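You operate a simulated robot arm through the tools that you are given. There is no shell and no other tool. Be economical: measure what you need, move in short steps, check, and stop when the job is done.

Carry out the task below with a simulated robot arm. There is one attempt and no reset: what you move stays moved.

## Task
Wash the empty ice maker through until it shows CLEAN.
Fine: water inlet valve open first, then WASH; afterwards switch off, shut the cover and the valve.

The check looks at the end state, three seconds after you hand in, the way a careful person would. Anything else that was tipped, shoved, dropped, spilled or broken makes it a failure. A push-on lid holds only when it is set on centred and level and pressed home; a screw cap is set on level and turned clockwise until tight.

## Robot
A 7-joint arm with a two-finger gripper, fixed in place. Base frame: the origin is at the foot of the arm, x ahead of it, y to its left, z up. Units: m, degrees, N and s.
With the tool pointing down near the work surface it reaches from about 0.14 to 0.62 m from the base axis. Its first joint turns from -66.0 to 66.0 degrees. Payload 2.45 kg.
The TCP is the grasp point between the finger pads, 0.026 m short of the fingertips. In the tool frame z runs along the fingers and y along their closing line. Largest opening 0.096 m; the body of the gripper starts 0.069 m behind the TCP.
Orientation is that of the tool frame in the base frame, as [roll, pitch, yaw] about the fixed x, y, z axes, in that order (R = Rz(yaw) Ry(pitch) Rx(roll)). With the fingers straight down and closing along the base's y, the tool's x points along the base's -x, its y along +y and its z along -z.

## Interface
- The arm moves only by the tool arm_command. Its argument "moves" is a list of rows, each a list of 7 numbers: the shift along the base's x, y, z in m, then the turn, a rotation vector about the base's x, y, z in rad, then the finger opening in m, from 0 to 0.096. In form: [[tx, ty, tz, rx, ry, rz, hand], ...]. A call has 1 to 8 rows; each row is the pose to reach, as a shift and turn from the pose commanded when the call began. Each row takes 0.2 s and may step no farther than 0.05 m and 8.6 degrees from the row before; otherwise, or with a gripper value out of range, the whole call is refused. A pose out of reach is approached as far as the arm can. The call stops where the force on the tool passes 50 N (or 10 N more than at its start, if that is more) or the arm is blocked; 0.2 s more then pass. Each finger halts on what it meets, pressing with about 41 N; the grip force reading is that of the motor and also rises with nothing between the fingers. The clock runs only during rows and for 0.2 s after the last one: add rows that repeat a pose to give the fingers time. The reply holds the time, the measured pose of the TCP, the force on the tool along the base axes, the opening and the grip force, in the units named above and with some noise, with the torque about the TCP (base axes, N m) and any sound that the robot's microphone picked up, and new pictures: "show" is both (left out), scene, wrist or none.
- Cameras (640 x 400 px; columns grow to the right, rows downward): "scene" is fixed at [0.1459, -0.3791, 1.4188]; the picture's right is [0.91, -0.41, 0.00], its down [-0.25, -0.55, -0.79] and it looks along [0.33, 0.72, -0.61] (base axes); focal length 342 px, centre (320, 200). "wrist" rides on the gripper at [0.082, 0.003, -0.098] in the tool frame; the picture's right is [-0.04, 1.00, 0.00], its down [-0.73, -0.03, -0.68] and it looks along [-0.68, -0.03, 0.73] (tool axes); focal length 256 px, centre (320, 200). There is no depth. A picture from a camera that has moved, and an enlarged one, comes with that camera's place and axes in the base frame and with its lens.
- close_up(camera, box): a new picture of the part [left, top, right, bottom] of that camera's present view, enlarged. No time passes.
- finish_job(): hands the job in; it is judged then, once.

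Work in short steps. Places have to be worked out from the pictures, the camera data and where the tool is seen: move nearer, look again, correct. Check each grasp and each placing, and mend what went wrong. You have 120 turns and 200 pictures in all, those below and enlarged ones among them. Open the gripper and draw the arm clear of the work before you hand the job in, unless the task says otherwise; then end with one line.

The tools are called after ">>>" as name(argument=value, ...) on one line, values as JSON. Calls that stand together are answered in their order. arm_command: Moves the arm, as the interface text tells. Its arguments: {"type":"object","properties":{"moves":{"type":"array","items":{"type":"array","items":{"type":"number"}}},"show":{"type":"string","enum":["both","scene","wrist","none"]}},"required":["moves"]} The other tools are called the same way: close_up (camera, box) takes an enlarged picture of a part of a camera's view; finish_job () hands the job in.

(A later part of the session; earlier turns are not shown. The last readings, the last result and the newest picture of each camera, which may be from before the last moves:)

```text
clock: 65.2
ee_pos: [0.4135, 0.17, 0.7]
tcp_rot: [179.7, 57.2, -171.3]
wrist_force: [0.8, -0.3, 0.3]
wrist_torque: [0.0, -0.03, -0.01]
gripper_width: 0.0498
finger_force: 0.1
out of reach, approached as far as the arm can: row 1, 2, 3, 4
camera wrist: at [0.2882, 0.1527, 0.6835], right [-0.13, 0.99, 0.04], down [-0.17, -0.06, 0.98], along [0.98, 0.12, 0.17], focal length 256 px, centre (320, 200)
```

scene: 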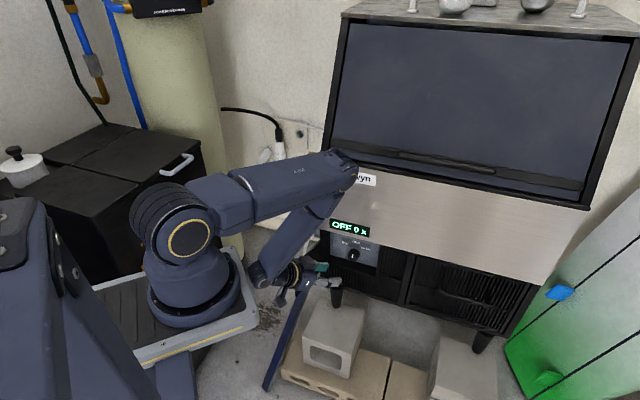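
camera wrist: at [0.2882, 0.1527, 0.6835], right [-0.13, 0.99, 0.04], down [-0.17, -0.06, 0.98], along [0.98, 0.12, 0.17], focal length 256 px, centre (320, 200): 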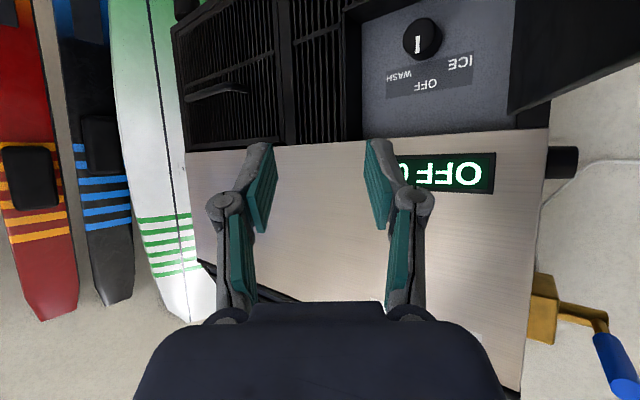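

The knob front is at about (0.586, 0.312, 0.556). To allow the heading to match the knob's axis, I roll the tool clockwise ~30° about its own axis, then yaw toward it while approaching.

>>> arm_command(moves=[[0.01, 0, 0, 0.108, 0.017, -0.071, 0.055], [0.02, 0, 0, 0.216, 0.033, -0.142, 0.055], [0.03, 0.01, 0, 0.323, 0.05, -0.212, 0.055], [0.04, 0.01, 0, 0.431, 0.066, -0.283, 0.055]], show="none")

>>> arm_command(moves=[[0.01, 0.01, -0.02, 0, 0, 0.14, 0.055], [0.02, 0.02, -0.04, 0, 0, 0.28, 0.055], [0.04, 0.04, -0.07, 0, 0, 0.42, 0.055], [0.06, 0.06, -0.1, 0, 0, 0.54, 0.055], [0.06, 0.06, -0.1, 0, 0, 0.54, 0.055]])

```text
clock: 66.2
ee_pos: [0.4662, 0.2333, 0.735]
tcp_rot: [145.9, 47.0, 143.6]
wrist_force: [-0.1, -0.4, -0.5]
wrist_torque: [0.02, -0.02, 0.0]
gripper_width: 0.0549
finger_force: 0.0
out of reach, approached as far as the arm can: row 1, 2, 3, 4
```

```text
clock: 67.1
ee_pos: [0.4999, 0.3503, 0.7034]
tcp_rot: [150.6, 46.8, 167.5]
wrist_force: [-9.2, -11.7, 7.1]
wrist_torque: [0.01, -0.28, -0.04]
gripper_width: 0.0766
finger_force: 6.4
out of reach, approached as far as the arm can: row 1, 2, 3, 4
stopped in row 4: the force on the tool passed its limit at 89 N (the readings are from after the stop); the commanded pose is now the measured one
camera wrist: at [0.3736, 0.3301, 0.7022], right [-0.14, 0.92, 0.37], down [0.0, -0.37, 0.93], along [0.99, 0.13, 0.05], focal length 256 px, centre (320, 200)
```

scene: 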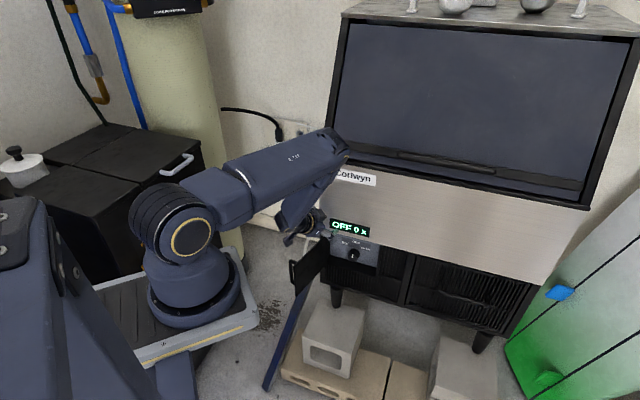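
wrist: 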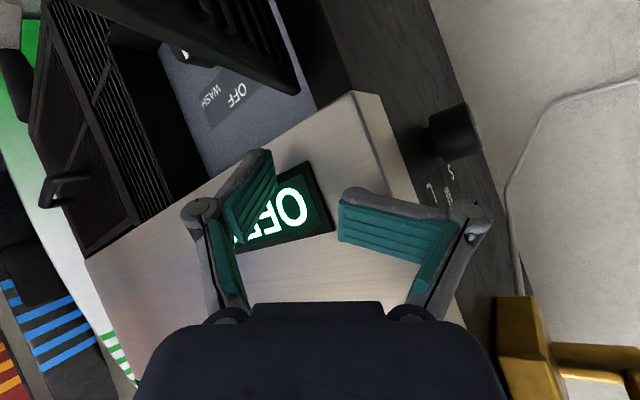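

That roll ran into joint limits and the hand drifted against the panel's left corner. I back straight away and reassess.

>>> arm_command(moves=[[-0.015, -0.015, 0.005, 0, 0, 0, 0.07], [-0.03, -0.03, 0.01, 0, 0, 0, 0.055], [-0.05, -0.05, 0.02, 0, 0, 0, 0.05], [-0.08, -0.08, 0.02, 0, 0, 0, 0.05]])

>>> close_up(camera="scene", box=[310, 190, 410, 290])

```text
clock: 68.1
ee_pos: [0.4142, 0.2988, 0.7396]
tcp_rot: [152.0, 46.9, 168.0]
wrist_force: [-0.4, 0.4, -0.1]
wrist_torque: [0.01, 0.01, 0.01]
gripper_width: 0.0514
finger_force: 0.3
out of reach, approached as far as the arm can: row 2, 3, 4
camera wrist: at [0.2883, 0.281, 0.7403], right [-0.12, 0.93, 0.35], down [0.0, -0.35, 0.94], along [0.99, 0.12, 0.04], focal length 256 px, centre (320, 200)
```

scene: 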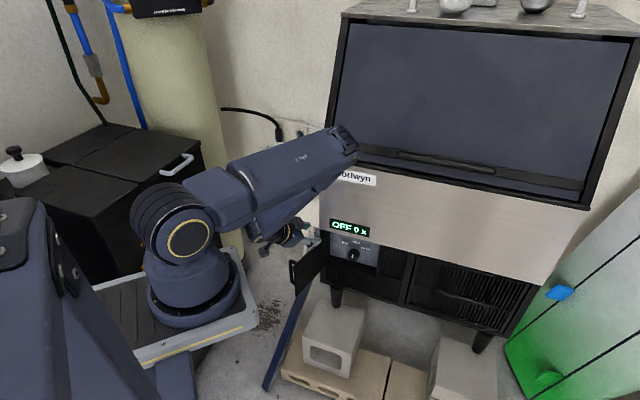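
wrist: 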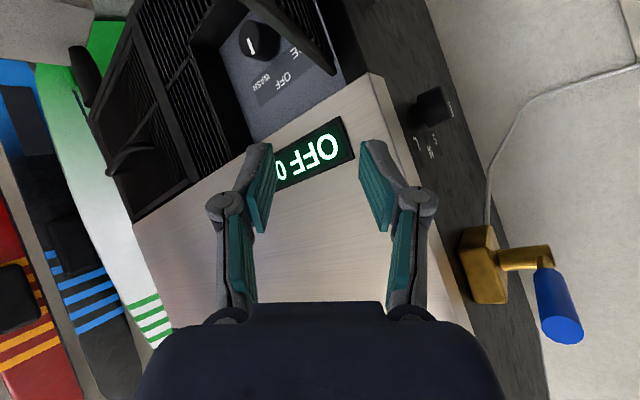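

```text
4.00 times, centred on (360, 240) of scene
camera zoom: at [0.1459, -0.3791, 1.4188], right [0.91, -0.41, 0.0], down [-0.25, -0.55, -0.79], along [0.33, 0.72, -0.61], focal length 1367 px, centre (160, 40)
```

zoom: 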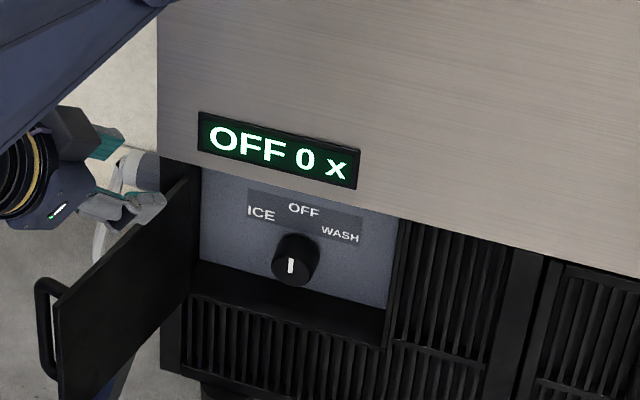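

Everything is intact. The joint limit is evidently in clockwise roll, so I pre-roll counter-clockwise instead (camera going to the right side), which then leaves plenty of clockwise travel for turning to WASH.

>>> arm_command(moves=[[-0.01, -0.02, 0, -0.102, -0.0455, 0.0844, 0.05], [-0.01, -0.04, 0, -0.204, -0.091, 0.169, 0.05], [-0.01, -0.06, 0, -0.306, -0.1365, 0.253, 0.05], [-0.01, -0.08, 0, -0.408, -0.182, 0.338, 0.05], [0, -0.09, 0, -0.51, -0.2275, 0.422, 0.05], [0, -0.1, 0, -0.612, -0.273, 0.506, 0.05], [0, -0.1, 0, -0.714, -0.3185, 0.591, 0.05], [0, -0.1, 0, -0.816, -0.364, 0.675, 0.05]])

```text
clock: 69.9
ee_pos: [0.4169, 0.1997, 0.7392]
tcp_rot: [-140.7, 37.7, -101.4]
wrist_force: [0.1, -0.4, 0.2]
wrist_torque: [0.02, 0.02, 0.01]
gripper_width: 0.0499
finger_force: 0.1
out of reach, approached as far as the arm can: row 1, 2, 3, 4, 5, 6
camera wrist: at [0.3327, 0.1035, 0.7475], right [-0.68, 0.56, -0.48], down [-0.35, 0.32, 0.88], along [0.65, 0.76, -0.02], focal length 256 px, centre (320, 200)
```

scene: 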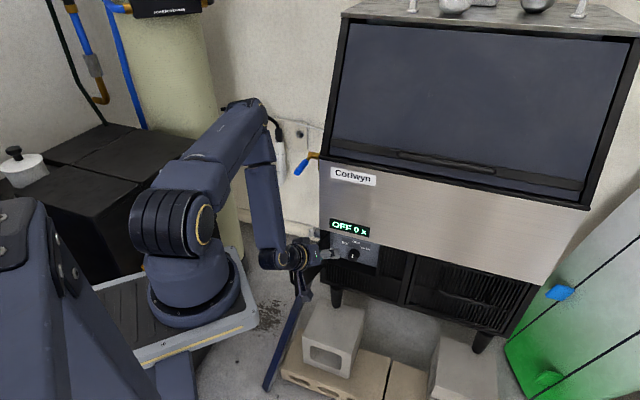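
wrist: 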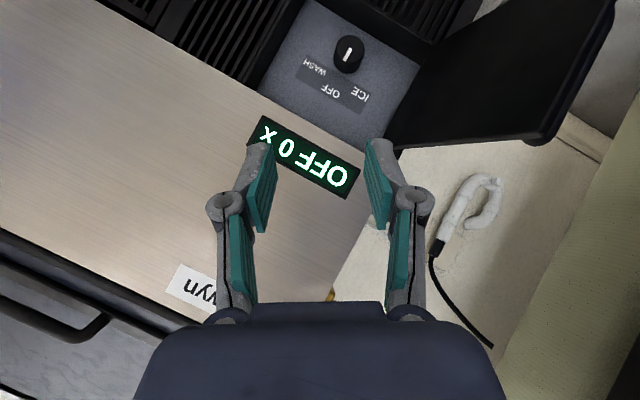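

It works: now rolled about −33°. Next I align the tool axis with the knob axis (heading ~43°, tilt ~75°).

>>> arm_command(moves=[[-0.01, -0.01, -0.02, 0.0825, -0.0645, 0.0605, 0.05], [-0.01, -0.01, -0.04, 0.165, -0.129, 0.121, 0.05], [-0.01, -0.01, -0.06, 0.2475, -0.1935, 0.1815, 0.05], [-0.01, -0.01, -0.08, 0.33, -0.258, 0.242, 0.05], [-0.01, -0.01, -0.08, 0.33, -0.258, 0.242, 0.05]], show="wrist")

```text
clock: 71.1
ee_pos: [0.403, 0.1937, 0.6582]
tcp_rot: [-116.8, 55.5, -69.8]
wrist_force: [0.0, 0.0, 0.5]
wrist_torque: [0.02, 0.03, -0.02]
gripper_width: 0.05
finger_force: 0.1
out of reach, approached as far as the arm can: row 3, 4, 5
camera wrist: at [0.3479, 0.086, 0.6129], right [-0.68, 0.56, -0.47], down [-0.61, -0.07, 0.79], along [0.41, 0.83, 0.39], focal length 256 px, centre (320, 200)
```

wrist: 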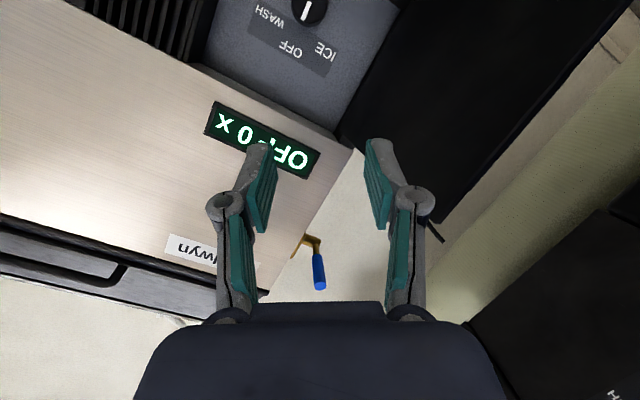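

Aligned. I roll another 25° counter-clockwise and move to a pre-grasp in front of the knob.

>>> arm_command(moves=[[0.03, 0.01, -0.02, -0.077, -0.0715, 0.028, 0.055], [0.06, 0.03, -0.04, -0.1545, -0.143, 0.0555, 0.055], [0.09, 0.045, -0.06, -0.232, -0.2145, 0.083, 0.055], [0.115, 0.055, -0.08, -0.309, -0.286, 0.111, 0.055], [0.13, 0.065, -0.09, -0.309, -0.286, 0.111, 0.055], [0.13, 0.065, -0.09, -0.309, -0.286, 0.111, 0.055]])

>>> close_up(camera="scene", box=[310, 190, 410, 290])

```text
clock: 72.5
ee_pos: [0.5155, 0.2749, 0.6268]
tcp_rot: [-108.1, 32.5, -57.0]
wrist_force: [0.0, -0.6, -0.2]
wrist_torque: [0.06, 0.01, -0.01]
gripper_width: 0.0552
finger_force: 0.1
out of reach, approached as far as the arm can: row 1, 2, 3, 4, 5, 6
camera wrist: at [0.4837, 0.153, 0.6045], right [-0.56, 0.29, -0.78], down [-0.8, 0.07, 0.6], along [0.22, 0.96, 0.19], focal length 256 px, centre (320, 200)
```

scene: 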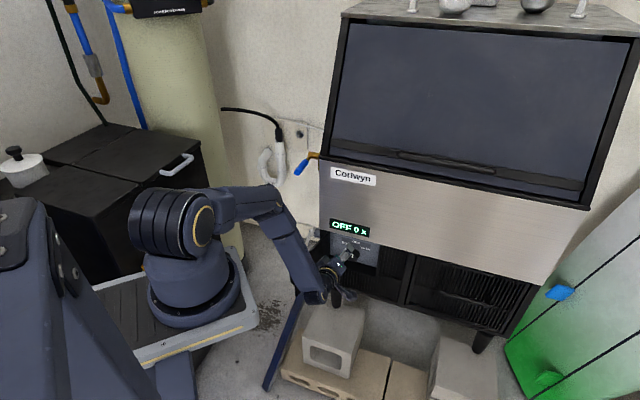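
wrist: 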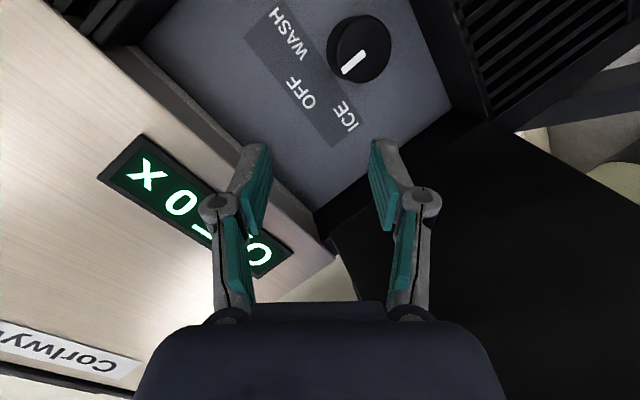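

```text
4.00 times, centred on (360, 240) of scene
camera zoom: at [0.1459, -0.3791, 1.4188], right [0.91, -0.41, 0.0], down [-0.25, -0.55, -0.79], along [0.33, 0.72, -0.61], focal length 1367 px, centre (160, 40)
```

zoom: 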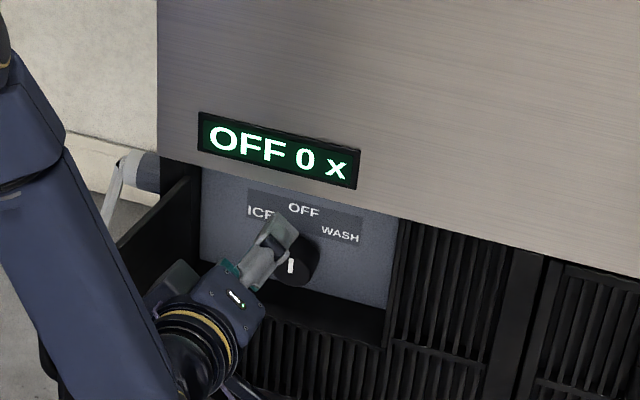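

Orientation is held but position is off (z 6 cm too high): the tilt is too flat here. I reduce the tilt by 15° and re-request the pre-grasp position.

>>> arm_command(moves=[[0.0, -0.005, 0.0, -0.09, 0.095, 0, 0.055], [0.0, -0.01, -0.01, -0.178, 0.191, 0, 0.055], [0.005, -0.016, -0.03, -0.178, 0.191, 0, 0.055], [0.01, -0.016, -0.052, -0.178, 0.191, 0, 0.055], [0.01, -0.016, -0.052, -0.178, 0.191, 0, 0.055]])

```text
clock: 73.7
ee_pos: [0.5165, 0.2681, 0.6024]
tcp_rot: [-123.2, 28.6, -65.8]
wrist_force: [-0.9, 0.1, 0.4]
wrist_torque: [-0.05, 0.0, -0.01]
gripper_width: 0.0551
finger_force: 0.1
out of reach, approached as far as the arm can: row 2, 3, 4, 5
camera wrist: at [0.4792, 0.145, 0.6065], right [-0.68, 0.18, -0.72], down [-0.69, 0.19, 0.7], along [0.26, 0.97, -0.01], focal length 256 px, centre (320, 200)
```

scene: 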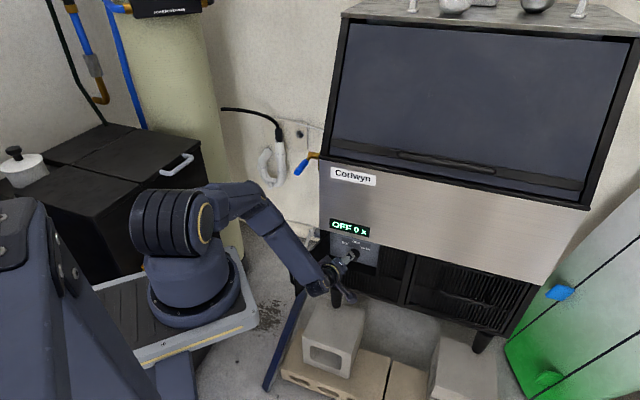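
wrist: 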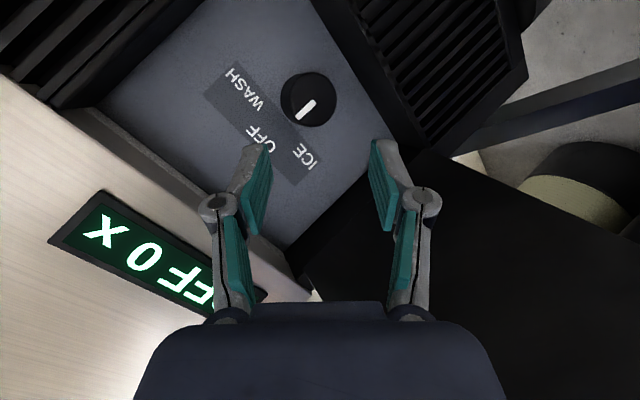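

Closer. I try easing the heading by ~11° to see whether the position then converges.

>>> arm_command(moves=[[0.0, 0, 0, 0, 0, -0.1, 0.055], [0.0, -0.004, -0.01, 0, 0, -0.2, 0.055], [0.005, -0.009, -0.025, 0, 0, -0.2, 0.055], [0.005, -0.009, -0.025, 0, 0, -0.2, 0.055]], show="wrist")

```text
clock: 74.7
ee_pos: [0.5198, 0.2592, 0.5783]
tcp_rot: [-124.8, 28.8, -77.1]
wrist_force: [0.7, -0.6, -0.6]
wrist_torque: [-0.01, 0.0, -0.01]
gripper_width: 0.0549
finger_force: 0.0
camera wrist: at [0.4624, 0.1442, 0.5845], right [-0.65, 0.29, -0.7], down [-0.63, 0.31, 0.72], along [0.43, 0.9, -0.02], focal length 256 px, centre (320, 200)
```

wrist: 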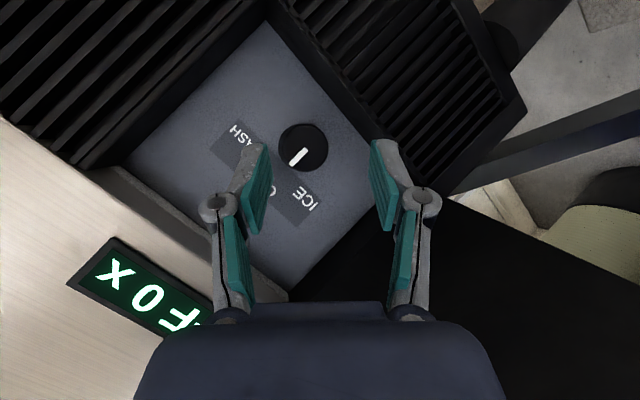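

Fully reached now, and the knob triangulates again at (0.586, 0.312, 0.558). I advance so the pad ends surround the knob.

>>> arm_command(moves=[[0.015, 0.0125, -0.004, 0, 0, 0, 0.055], [0.03, 0.025, -0.007, 0, 0, 0, 0.055], [0.045, 0.0375, -0.01, 0, 0, 0, 0.055], [0.055, 0.047, -0.013, 0, 0, 0, 0.055], [0.059, 0.05, -0.013, 0, 0, 0, 0.055]])

>>> close_up(camera="scene", box=[320, 210, 400, 280])

```text
clock: 75.9
ee_pos: [0.5781, 0.3074, 0.5698]
tcp_rot: [-125.2, 28.6, -77.4]
wrist_force: [-4.2, -14.9, 2.5]
wrist_torque: [0.21, -0.1, -0.48]
gripper_width: 0.064
finger_force: 3.3
out of reach, approached as far as the arm can: row 4, 5
camera wrist: at [0.5192, 0.1934, 0.5768], right [-0.65, 0.29, -0.7], down [-0.62, 0.32, 0.72], along [0.43, 0.9, -0.03], focal length 256 px, centre (320, 200)
```

scene: 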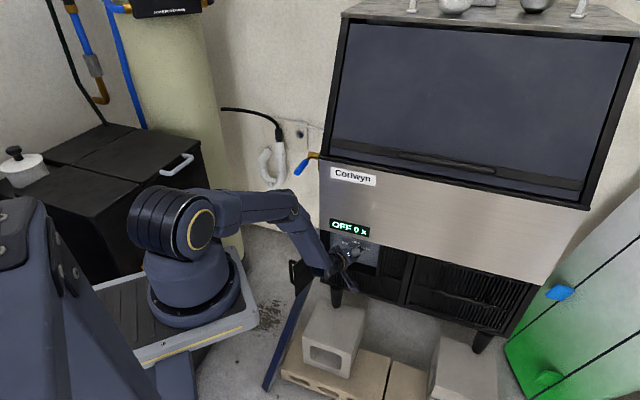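
wrist: 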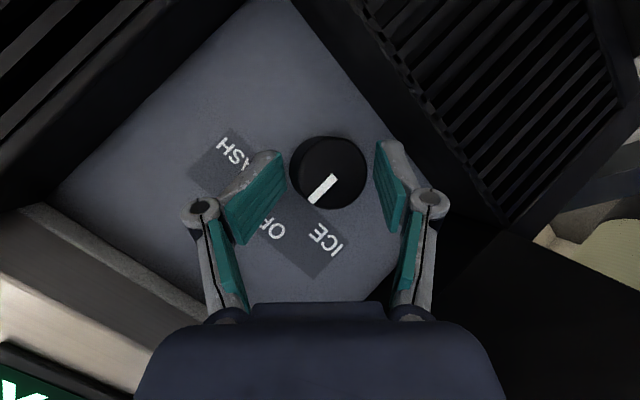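

```text
5.71 times, centred on (360, 245) of scene
camera zoom: at [0.1458, -0.3794, 1.4188], right [0.91, -0.41, 0.0], down [-0.25, -0.55, -0.79], along [0.33, 0.72, -0.61], focal length 1954 px, centre (91, -57)
```

zoom: 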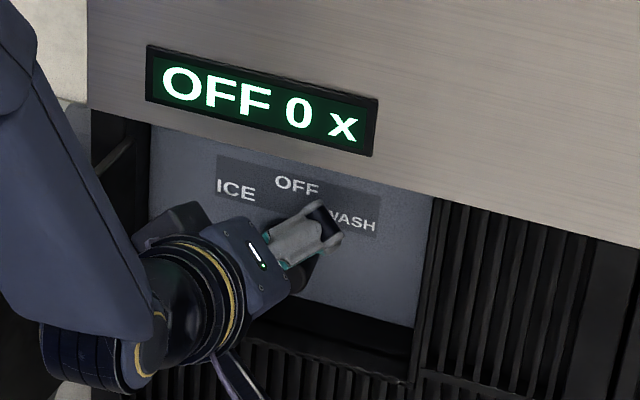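

The upper fingertip touches the panel, so the panel is at d≈0.66 and the knob is ~25 mm tall, ~42 mm wide. I back off 6 mm and close on the knob.

>>> arm_command(moves=[[-0.005, -0.004, 0.0, 0, 0, 0, 0.055], [-0.005, -0.004, -0.002, 0, 0, 0, 0.03], [-0.005, -0.004, -0.002, 0, 0, 0, 0.02], [-0.005, -0.004, -0.002, 0, 0, 0, 0.02]])

>>> close_up(camera="scene", box=[320, 210, 400, 280])

```text
clock: 76.9
ee_pos: [0.5705, 0.304, 0.5694]
tcp_rot: [-124.7, 28.9, -76.9]
wrist_force: [-39.4, -20.0, 34.4]
wrist_torque: [0.93, -1.01, -0.38]
gripper_width: 0.0424
finger_force: 45.2
stopped in row 4: the force on the tool passed its limit at 57 N (the readings are from after the stop); the commanded pose is now the measured one
camera wrist: at [0.5122, 0.19, 0.5756], right [-0.65, 0.29, -0.7], down [-0.63, 0.31, 0.71], along [0.43, 0.9, -0.02], focal length 256 px, centre (320, 200)
```

scene: 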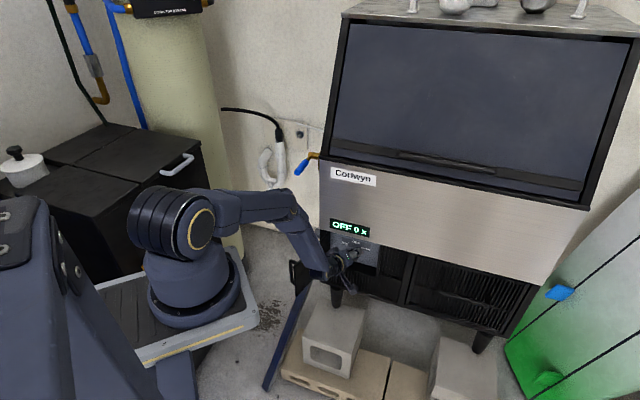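
wrist: 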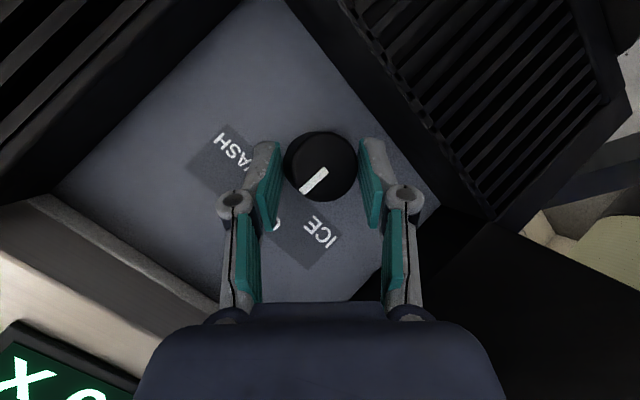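

```text
5.71 times, centred on (360, 245) of scene
camera zoom: at [0.1447, -0.3798, 1.4188], right [0.91, -0.41, 0.0], down [-0.25, -0.55, -0.8], along [0.33, 0.73, -0.61], focal length 1954 px, centre (91, -57)
```

zoom: 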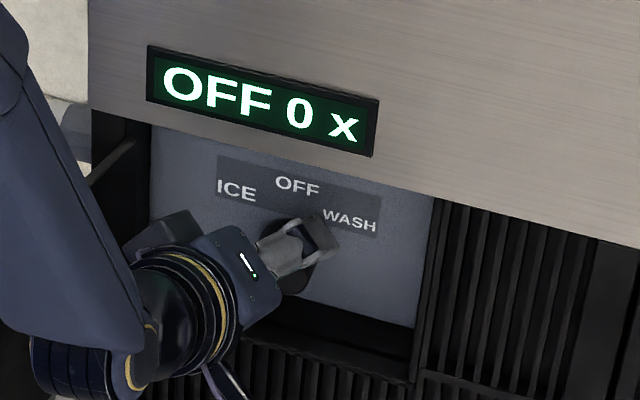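

Gripped (42 mm). I turn clockwise about the tool axis in small steps and watch the display.

>>> arm_command(moves=[[0, 0, 0, 0.074, 0.045, -0.05, 0.02], [0, 0, 0, 0.148, 0.09, -0.1, 0.02], [0, 0, 0, 0.222, 0.135, -0.15, 0.02], [0, 0, 0, 0.296, 0.18, -0.2, 0.02]], show="wrist")

>>> close_up(camera="scene", box=[320, 210, 400, 280])

```text
clock: 77.9
ee_pos: [0.5721, 0.3047, 0.5698]
tcp_rot: [-136.7, 46.6, -95.9]
wrist_force: [-12.8, 3.9, -11.1]
wrist_torque: [0.1, 0.07, -0.15]
gripper_width: 0.0378
finger_force: 44.9
camera wrist: at [0.4915, 0.2059, 0.5559], right [-0.67, 0.6, -0.44], down [-0.43, 0.18, 0.89], along [0.61, 0.78, 0.14], focal length 256 px, centre (320, 200)
```

wrist: 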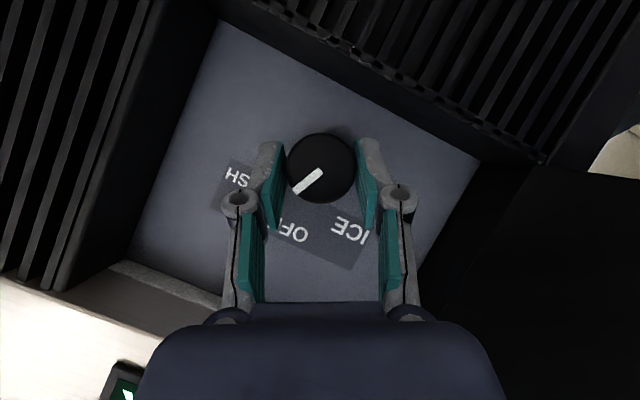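

```text
5.71 times, centred on (360, 245) of scene
camera zoom: at [0.1459, -0.3789, 1.4189], right [0.91, -0.41, 0.0], down [-0.25, -0.55, -0.79], along [0.33, 0.72, -0.61], focal length 1954 px, centre (91, -57)
```

zoom: 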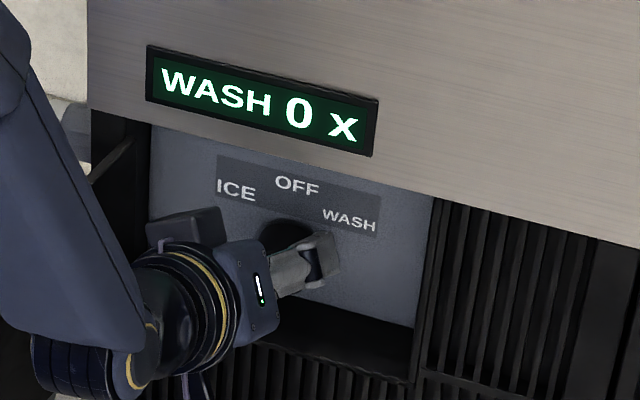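

The display shows WASH. I turn a little further to seat the position, then wait and watch.

>>> arm_command(moves=[[0, 0, 0, 0.074, 0.045, -0.05, 0.02], [0, 0, 0, 0.148, 0.09, -0.1, 0.02], [0, 0, 0, 0.148, 0.09, -0.1, 0.02]], show="wrist")

>>> close_up(camera="scene", box=[320, 210, 400, 280])

```text
clock: 78.7
ee_pos: [0.5709, 0.3053, 0.5696]
tcp_rot: [-146.9, 53.7, -109.6]
wrist_force: [-14.2, 2.4, -10.0]
wrist_torque: [-0.47, 0.65, 1.62]
gripper_width: 0.0375
finger_force: 44.8
camera wrist: at [0.4805, 0.2172, 0.55], right [-0.63, 0.72, -0.29], down [-0.34, 0.08, 0.94], along [0.7, 0.69, 0.19], focal length 256 px, centre (320, 200)
```

wrist: 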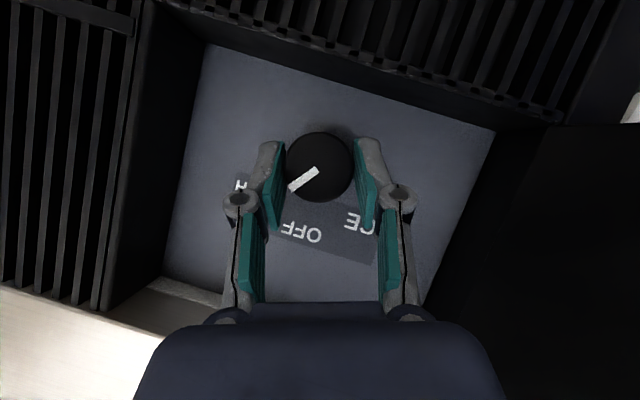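

```text
5.71 times, centred on (360, 245) of scene
camera zoom: at [0.1459, -0.379, 1.4189], right [0.91, -0.41, 0.0], down [-0.25, -0.55, -0.79], along [0.33, 0.72, -0.61], focal length 1954 px, centre (91, -57)
```

zoom: 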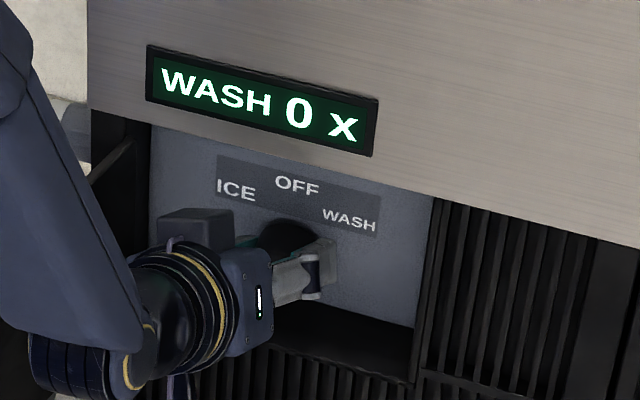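

The pointer is on WASH. I loosen the grip and wait, holding position.

>>> arm_command(moves=[[0, 0, 0, 0, 0, 0, 0.055], [0, 0, 0, 0, 0, 0, 0.055], [0, 0, 0, 0, 0, 0, 0.055], [0, 0, 0, 0, 0, 0, 0.055], [0, 0, 0, 0, 0, 0, 0.055], [0, 0, 0, 0, 0, 0, 0.055], [0, 0, 0, 0, 0, 0, 0.055], [0, 0, 0, 0, 0, 0, 0.055]], show="none")

>>> arm_command(moves=[[0, 0, 0, 0, 0, 0, 0.055], [0, 0, 0, 0, 0, 0, 0.055], [0, 0, 0, 0, 0, 0, 0.055], [0, 0, 0, 0, 0, 0, 0.055], [0, 0, 0, 0, 0, 0, 0.055], [0, 0, 0, 0, 0, 0, 0.055], [0, 0, 0, 0, 0, 0, 0.055], [0, 0, 0, 0, 0, 0, 0.055]], show="none")

>>> close_up(camera="scene", box=[320, 210, 400, 280])

```text
clock: 80.5
ee_pos: [0.5717, 0.3057, 0.5691]
tcp_rot: [-146.7, 53.8, -109.7]
wrist_force: [0.1, -0.6, 0.2]
wrist_torque: [0.0, 0.03, 0.02]
gripper_width: 0.0548
finger_force: 0.0
```

```text
clock: 82.3
ee_pos: [0.5713, 0.3066, 0.5687]
tcp_rot: [-146.8, 53.8, -109.7]
wrist_force: [0.0, 0.1, 0.3]
wrist_torque: [-0.01, 0.01, -0.04]
gripper_width: 0.055
finger_force: 0.0
```

```text
5.71 times, centred on (360, 245) of scene
camera zoom: at [0.1459, -0.3791, 1.4188], right [0.91, -0.41, 0.0], down [-0.25, -0.55, -0.79], along [0.33, 0.72, -0.61], focal length 1954 px, centre (91, -57)
```

zoom: 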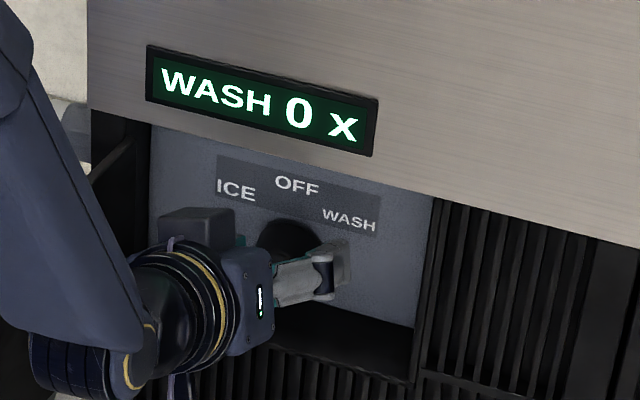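

Still washing with count 0; I keep waiting.

>>> arm_command(moves=[[0, 0, 0, 0, 0, 0, 0.055], [0, 0, 0, 0, 0, 0, 0.055], [0, 0, 0, 0, 0, 0, 0.055], [0, 0, 0, 0, 0, 0, 0.055], [0, 0, 0, 0, 0, 0, 0.055], [0, 0, 0, 0, 0, 0, 0.055], [0, 0, 0, 0, 0, 0, 0.055], [0, 0, 0, 0, 0, 0, 0.055]], show="none")

>>> arm_command(moves=[[0, 0, 0, 0, 0, 0, 0.055], [0, 0, 0, 0, 0, 0, 0.055], [0, 0, 0, 0, 0, 0, 0.055], [0, 0, 0, 0, 0, 0, 0.055], [0, 0, 0, 0, 0, 0, 0.055], [0, 0, 0, 0, 0, 0, 0.055], [0, 0, 0, 0, 0, 0, 0.055], [0, 0, 0, 0, 0, 0, 0.055]], show="none")

>>> arm_command(moves=[[0, 0, 0, 0, 0, 0, 0.055], [0, 0, 0, 0, 0, 0, 0.055], [0, 0, 0, 0, 0, 0, 0.055], [0, 0, 0, 0, 0, 0, 0.055], [0, 0, 0, 0, 0, 0, 0.055], [0, 0, 0, 0, 0, 0, 0.055], [0, 0, 0, 0, 0, 0, 0.055], [0, 0, 0, 0, 0, 0, 0.055]], show="none")

>>> close_up(camera="scene", box=[250, 130, 410, 280])

```text
clock: 84.1
ee_pos: [0.5709, 0.3057, 0.5706]
tcp_rot: [-146.9, 53.9, -109.8]
wrist_force: [0.4, -0.6, 0.3]
wrist_torque: [-0.01, 0.0, -0.01]
gripper_width: 0.0552
finger_force: 0.0
```

```text
clock: 85.9
ee_pos: [0.5721, 0.3063, 0.5698]
tcp_rot: [-146.8, 53.8, -109.5]
wrist_force: [0.2, 0.1, 0.4]
wrist_torque: [0.01, 0.0, -0.01]
gripper_width: 0.055
finger_force: 0.1
```

```text
clock: 87.7
ee_pos: [0.5716, 0.3059, 0.5693]
tcp_rot: [-146.8, 53.9, -109.7]
wrist_force: [0.0, -0.7, 0.6]
wrist_torque: [0.0, 0.01, 0.01]
gripper_width: 0.055
finger_force: 0.1
```

```text
2.67 times, centred on (330, 205) of scene
camera zoom: at [0.1459, -0.3791, 1.4188], right [0.91, -0.41, 0.0], down [-0.25, -0.55, -0.79], along [0.33, 0.72, -0.61], focal length 912 px, centre (293, 187)
```

zoom: 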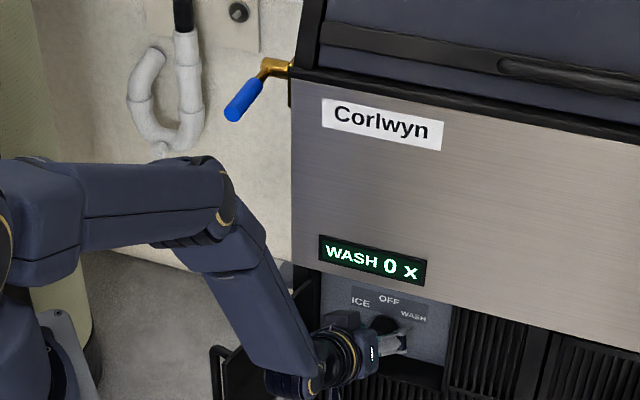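

The lever looks properly horizontal. I wait longer.

>>> arm_command(moves=[[0, 0, 0, 0, 0, 0, 0.055], [0, 0, 0, 0, 0, 0, 0.055], [0, 0, 0, 0, 0, 0, 0.055], [0, 0, 0, 0, 0, 0, 0.055], [0, 0, 0, 0, 0, 0, 0.055], [0, 0, 0, 0, 0, 0, 0.055], [0, 0, 0, 0, 0, 0, 0.055], [0, 0, 0, 0, 0, 0, 0.055]], show="none")

>>> arm_command(moves=[[0, 0, 0, 0, 0, 0, 0.055], [0, 0, 0, 0, 0, 0, 0.055], [0, 0, 0, 0, 0, 0, 0.055], [0, 0, 0, 0, 0, 0, 0.055], [0, 0, 0, 0, 0, 0, 0.055], [0, 0, 0, 0, 0, 0, 0.055], [0, 0, 0, 0, 0, 0, 0.055], [0, 0, 0, 0, 0, 0, 0.055]], show="none")

>>> arm_command(moves=[[0, 0, 0, 0, 0, 0, 0.055], [0, 0, 0, 0, 0, 0, 0.055], [0, 0, 0, 0, 0, 0, 0.055], [0, 0, 0, 0, 0, 0, 0.055], [0, 0, 0, 0, 0, 0, 0.055], [0, 0, 0, 0, 0, 0, 0.055], [0, 0, 0, 0, 0, 0, 0.055], [0, 0, 0, 0, 0, 0, 0.055]], show="none")

>>> close_up(camera="scene", box=[320, 210, 400, 280])

```text
clock: 89.5
ee_pos: [0.5715, 0.3055, 0.5693]
tcp_rot: [-146.8, 53.8, -109.8]
wrist_force: [0.4, -0.7, 0.1]
wrist_torque: [-0.02, -0.03, 0.02]
gripper_width: 0.055
finger_force: 0.1
```

```text
clock: 91.3
ee_pos: [0.5714, 0.3066, 0.5691]
tcp_rot: [-146.9, 53.8, -109.7]
wrist_force: [-0.2, -0.4, -0.5]
wrist_torque: [-0.01, -0.02, 0.0]
gripper_width: 0.0551
finger_force: 0.0
```

```text
clock: 93.1
ee_pos: [0.5716, 0.3057, 0.57]
tcp_rot: [-146.8, 53.9, -109.8]
wrist_force: [0.7, 0.4, -0.4]
wrist_torque: [0.01, -0.05, -0.02]
gripper_width: 0.0547
finger_force: 0.0
```

```text
5.71 times, centred on (360, 245) of scene
camera zoom: at [0.1459, -0.3791, 1.4188], right [0.91, -0.41, 0.0], down [-0.25, -0.55, -0.79], along [0.33, 0.72, -0.61], focal length 1954 px, centre (91, -57)
```

zoom: 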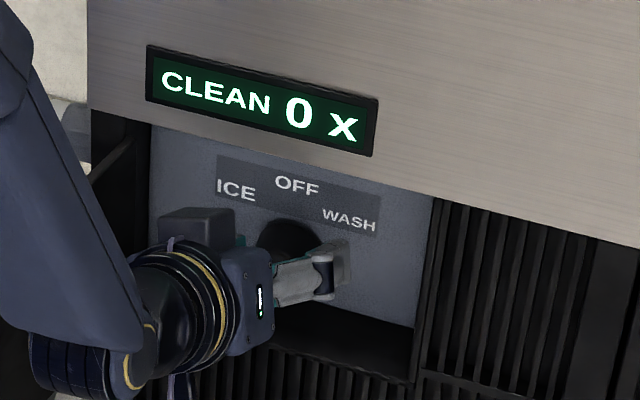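

It shows CLEAN. I grip the knob again and turn it counter-clockwise back to OFF.

>>> arm_command(moves=[[0, 0, 0, 0, 0, 0, 0.02], [0, 0, 0, 0, 0, 0, 0.02], [0, 0, 0, 0, 0, 0, 0.02], [0, 0, 0, -0.074, -0.045, 0.05, 0.02], [0, 0, 0, -0.148, -0.09, 0.1, 0.02], [0, 0, 0, -0.222, -0.135, 0.15, 0.02], [0, 0, 0, -0.296, -0.18, 0.2, 0.02], [0, 0, 0, -0.37, -0.225, 0.25, 0.02]], show="wrist")

>>> close_up(camera="scene", box=[320, 210, 400, 280])

```text
clock: 94.9
ee_pos: [0.5712, 0.3048, 0.5699]
tcp_rot: [-126.7, 33.6, -80.8]
wrist_force: [-19.2, 1.1, 0.8]
wrist_torque: [0.52, -0.17, -1.75]
gripper_width: 0.0419
finger_force: 45.0
camera wrist: at [0.5076, 0.1937, 0.5701], right [-0.67, 0.38, -0.65], down [-0.58, 0.29, 0.76], along [0.47, 0.88, 0.03], focal length 256 px, centre (320, 200)
```

wrist: 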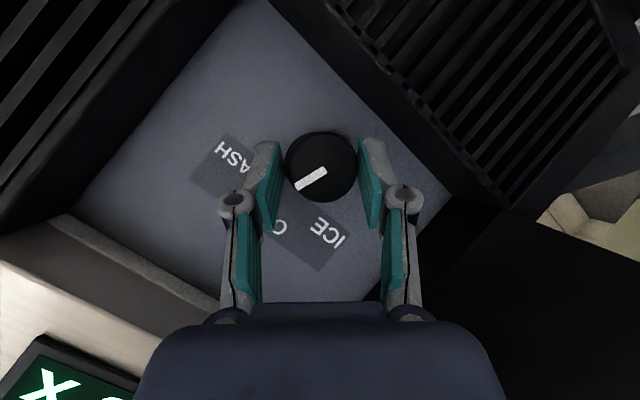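

```text
5.71 times, centred on (360, 245) of scene
camera zoom: at [0.1456, -0.3791, 1.4189], right [0.91, -0.41, 0.0], down [-0.25, -0.55, -0.79], along [0.33, 0.72, -0.61], focal length 1954 px, centre (91, -57)
```

zoom: 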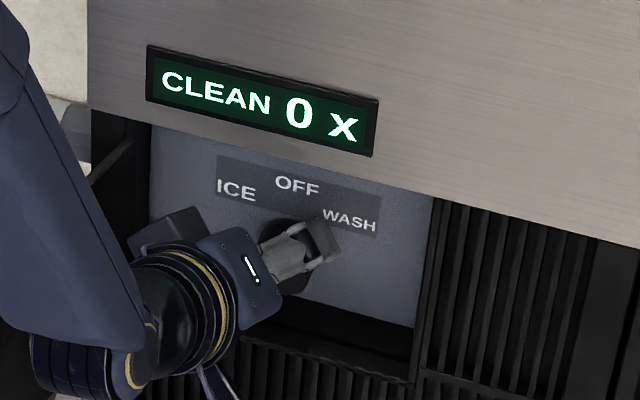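

The pointer has come part of the way. I keep turning counter-clockwise.

>>> arm_command(moves=[[0, 0, 0, -0.074, -0.045, 0.05, 0.02], [0, 0, 0, -0.148, -0.09, 0.1, 0.02], [0, 0, 0, -0.222, -0.135, 0.15, 0.02], [0, 0, 0, -0.27, -0.165, 0.183, 0.02]], show="wrist")

>>> close_up(camera="scene", box=[320, 210, 400, 280])

```text
clock: 95.9
ee_pos: [0.5722, 0.2994, 0.5677]
tcp_rot: [-121.6, 17.2, -69.3]
wrist_force: [-20.8, -12.3, 19.7]
wrist_torque: [1.18, -1.06, -0.02]
gripper_width: 0.0444
finger_force: 45.0
stopped in row 4: the force on the tool passed its limit at 51 N (the readings are from after the stop); the commanded pose is now the measured one
camera wrist: at [0.5255, 0.1816, 0.5897], right [-0.59, 0.09, -0.8], down [-0.73, 0.35, 0.58], along [0.33, 0.93, -0.14], focal length 256 px, centre (320, 200)
```

wrist: 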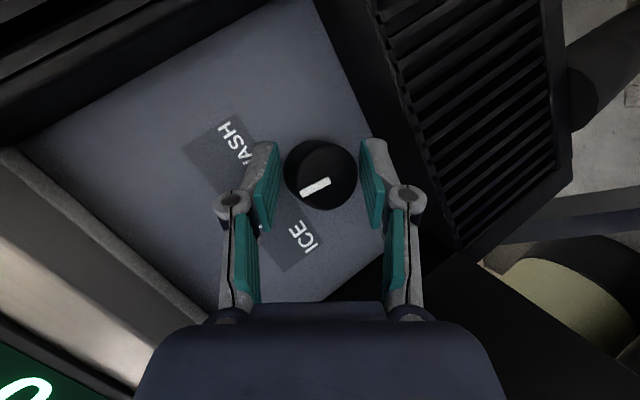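

```text
5.71 times, centred on (360, 245) of scene
camera zoom: at [0.1453, -0.3795, 1.4188], right [0.91, -0.41, 0.0], down [-0.25, -0.55, -0.8], along [0.33, 0.73, -0.61], focal length 1954 px, centre (91, -57)
```

zoom: 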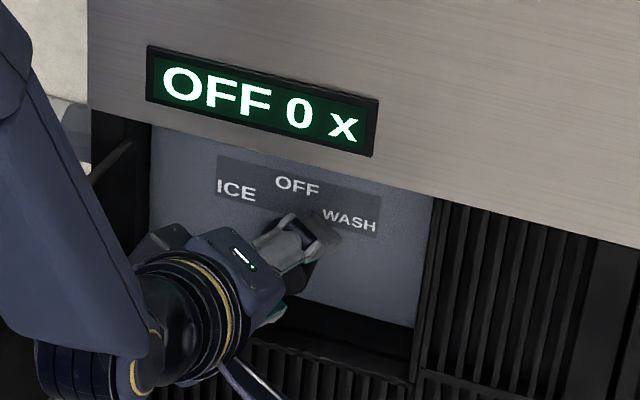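

Display shows OFF. I release and back straight off from the knob, then check the pointer.

>>> arm_command(moves=[[0, 0, 0, 0, 0, 0, 0.06], [0, 0, 0, 0, 0, 0, 0.06], [0, 0, 0, 0, 0, 0, 0.06], [-0.015, -0.013, 0.005, 0, 0, 0, 0.06], [-0.03, -0.026, 0.01, 0, 0, 0, 0.06], [-0.05, -0.044, 0.015, 0, 0, 0, 0.06], [-0.07, -0.062, 0.02, 0, 0, 0, 0.06]], show="wrist")

>>> close_up(camera="scene", box=[320, 210, 400, 280])

```text
clock: 97.5
ee_pos: [0.5023, 0.2374, 0.5868]
tcp_rot: [-121.8, 17.2, -69.2]
wrist_force: [-0.5, 0.0, -1.1]
wrist_torque: [-0.01, 0.01, -0.02]
gripper_width: 0.0599
finger_force: 0.1
camera wrist: at [0.4562, 0.1209, 0.6087], right [-0.59, 0.08, -0.8], down [-0.73, 0.35, 0.58], along [0.33, 0.93, -0.15], focal length 256 px, centre (320, 200)
```

wrist: 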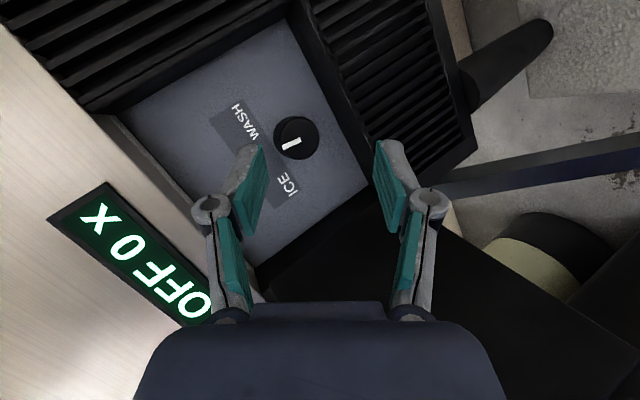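

```text
5.71 times, centred on (360, 245) of scene
camera zoom: at [0.1459, -0.3791, 1.4188], right [0.91, -0.41, 0.0], down [-0.25, -0.55, -0.79], along [0.33, 0.72, -0.61], focal length 1954 px, centre (91, -57)
```

zoom: 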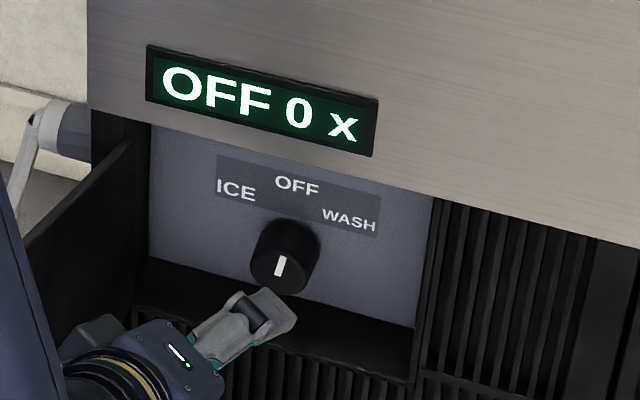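

The pointer sits slightly toward WASH of centre. I'll nudge it: pre-roll clockwise a bit, regrip, and turn a further ~15° counter-clockwise.

>>> arm_command(moves=[[0, 0, 0, 0.096, 0.0585, -0.065, 0.06], [0, 0, 0, 0.192, 0.117, -0.13, 0.06], [0.015, 0.015, -0.004, 0.288, 0.176, -0.195, 0.06], [0.03, 0.03, -0.008, 0.288, 0.176, -0.195, 0.06], [0.045, 0.044, -0.012, 0.288, 0.176, -0.195, 0.06], [0.058, 0.057, -0.016, 0.288, 0.176, -0.195, 0.06], [0.068, 0.0666, -0.0173, 0.288, 0.176, -0.195, 0.06], [0.068, 0.0666, -0.0173, 0.288, 0.176, -0.195, 0.06]], show="wrist")

```text
clock: 99.3
ee_pos: [0.5708, 0.304, 0.5711]
tcp_rot: [-128.4, 35.6, -83.6]
wrist_force: [0.1, -0.3, -0.1]
wrist_torque: [-0.01, -0.03, 0.0]
gripper_width: 0.06
finger_force: 0.0
camera wrist: at [0.5043, 0.1938, 0.5706], right [-0.67, 0.42, -0.61], down [-0.55, 0.28, 0.79], along [0.5, 0.87, 0.04], focal length 256 px, centre (320, 200)
```

wrist: 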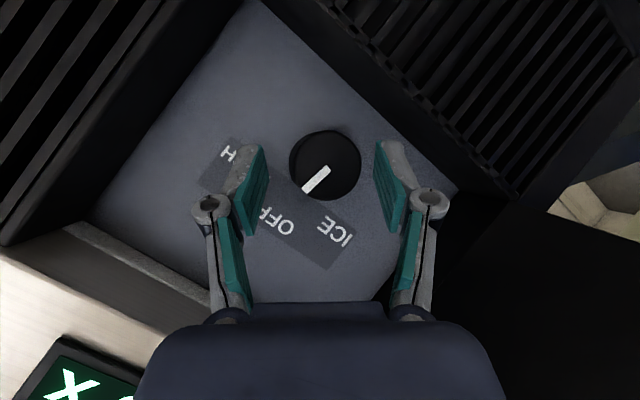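

The pointer is only ~5–10° short of OFF. I grip and give a small turn.

>>> arm_command(moves=[[0, 0, 0, 0, 0, 0, 0.02], [0, 0, 0, 0, 0, 0, 0.02], [0, 0, 0, 0, 0, 0, 0.02], [0, 0, 0, -0.074, -0.045, 0.05, 0.02], [0, 0, 0, -0.148, -0.09, 0.1, 0.02], [0, 0, 0, -0.148, -0.09, 0.1, 0.06], [0, 0, 0, -0.148, -0.09, 0.1, 0.06], [0, 0, 0, -0.148, -0.09, 0.1, 0.06]], show="wrist")

>>> arm_command(moves=[[-0.015, -0.013, 0.005, 0, 0, 0, 0.06], [-0.03, -0.026, 0.01, 0, 0, 0, 0.06], [-0.05, -0.044, 0.015, 0, 0, 0, 0.06], [-0.07, -0.062, 0.02, 0, 0, 0, 0.06]], show="wrist")

>>> close_up(camera="scene", box=[320, 210, 400, 280])

```text
clock: 101.1
ee_pos: [0.5718, 0.3038, 0.5711]
tcp_rot: [-124.2, 26.2, -75.9]
wrist_force: [-2.1, -5.3, -0.5]
wrist_torque: [0.13, -0.02, -0.13]
gripper_width: 0.0617
finger_force: 0.7
camera wrist: at [0.515, 0.1885, 0.5813], right [-0.64, 0.25, -0.72], down [-0.65, 0.33, 0.69], along [0.41, 0.91, -0.05], focal length 256 px, centre (320, 200)
```

wrist: 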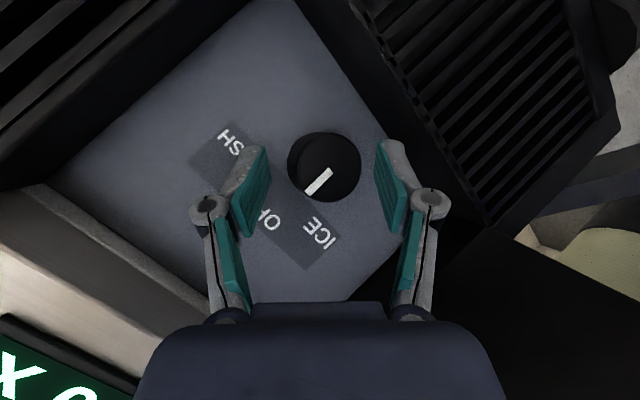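

```text
clock: 102.1
ee_pos: [0.5001, 0.2423, 0.5917]
tcp_rot: [-124.2, 26.3, -75.6]
wrist_force: [-0.1, 0.1, -0.1]
wrist_torque: [0.0, 0.0, -0.01]
gripper_width: 0.0601
finger_force: 0.1
camera wrist: at [0.4441, 0.1274, 0.6019], right [-0.64, 0.25, -0.72], down [-0.65, 0.33, 0.69], along [0.41, 0.91, -0.05], focal length 256 px, centre (320, 200)
```

wrist: 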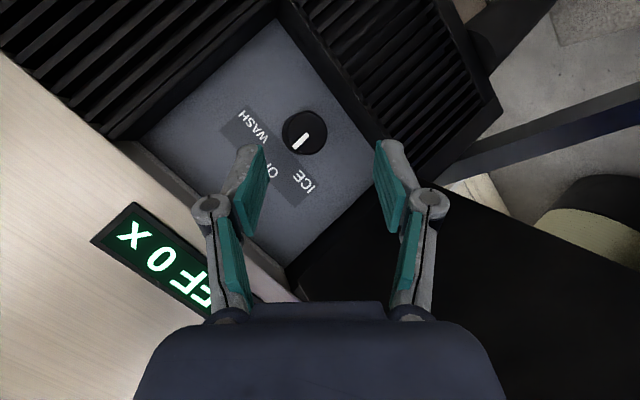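

```text
5.71 times, centred on (360, 245) of scene
camera zoom: at [0.1459, -0.3791, 1.4188], right [0.91, -0.41, 0.0], down [-0.25, -0.55, -0.79], along [0.33, 0.72, -0.61], focal length 1954 px, centre (91, -57)
```

zoom: 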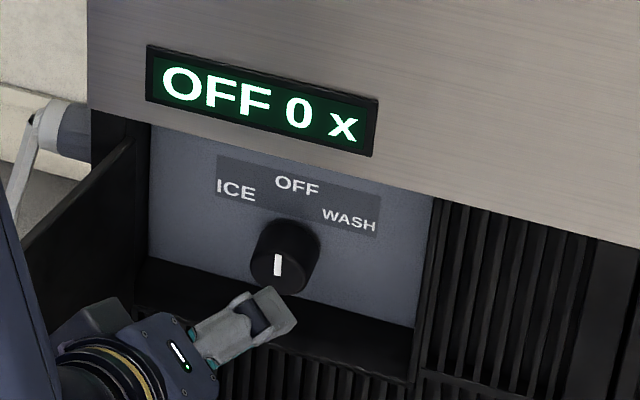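

The pointer is vertical at OFF. Now the cover: I'll withdraw, level the hand again and regrip the handle where I left it. First retreat with a yaw to the right.

>>> arm_command(moves=[[-0.03, -0.025, 0.02, 0, 0, 0, 0.05], [-0.05, -0.045, 0.05, 0, 0, -0.1, 0.05], [-0.07, -0.06, 0.08, 0, 0, -0.2, 0.05], [-0.08, -0.065, 0.11, 0, 0, -0.3, 0.05], [-0.08, -0.065, 0.12, 0, 0, -0.4, 0.05]], show="none")

>>> arm_command(moves=[[0, 0, 0, 0.112, 0.0156, -0.065, 0.05], [0, 0, 0, 0.224, 0.031, -0.13, 0.05], [0, 0, 0, 0.336, 0.047, -0.195, 0.05], [0, 0, 0, 0.448, 0.0624, -0.26, 0.05], [0, 0, 0, 0.56, 0.078, -0.325, 0.05]])

```text
clock: 103.3
ee_pos: [0.4205, 0.176, 0.7115]
tcp_rot: [-124.2, 26.1, -98.7]
wrist_force: [-0.3, -1.3, 0.7]
wrist_torque: [-0.01, 0.02, 0.03]
gripper_width: 0.0497
finger_force: 0.0
```

```text
clock: 104.5
ee_pos: [0.4209, 0.1777, 0.71]
tcp_rot: [-147.7, 53.6, -133.4]
wrist_force: [-0.8, -0.2, -0.4]
wrist_torque: [0.0, -0.01, 0.04]
gripper_width: 0.0499
finger_force: 0.0
camera wrist: at [0.3028, 0.1317, 0.6921], right [-0.3, 0.91, -0.28], down [-0.27, 0.2, 0.94], along [0.91, 0.36, 0.19], focal length 256 px, centre (320, 200)
```

scene: 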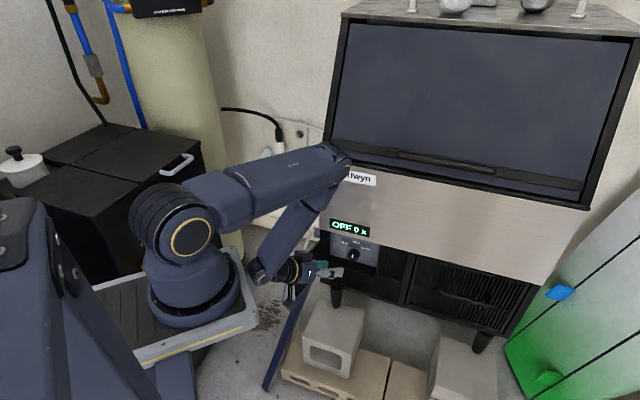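
wrist: 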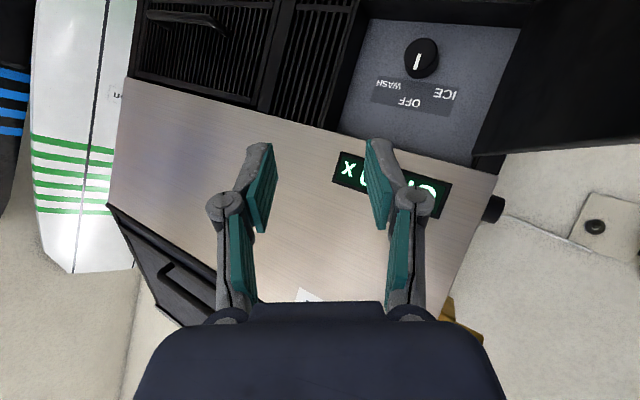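

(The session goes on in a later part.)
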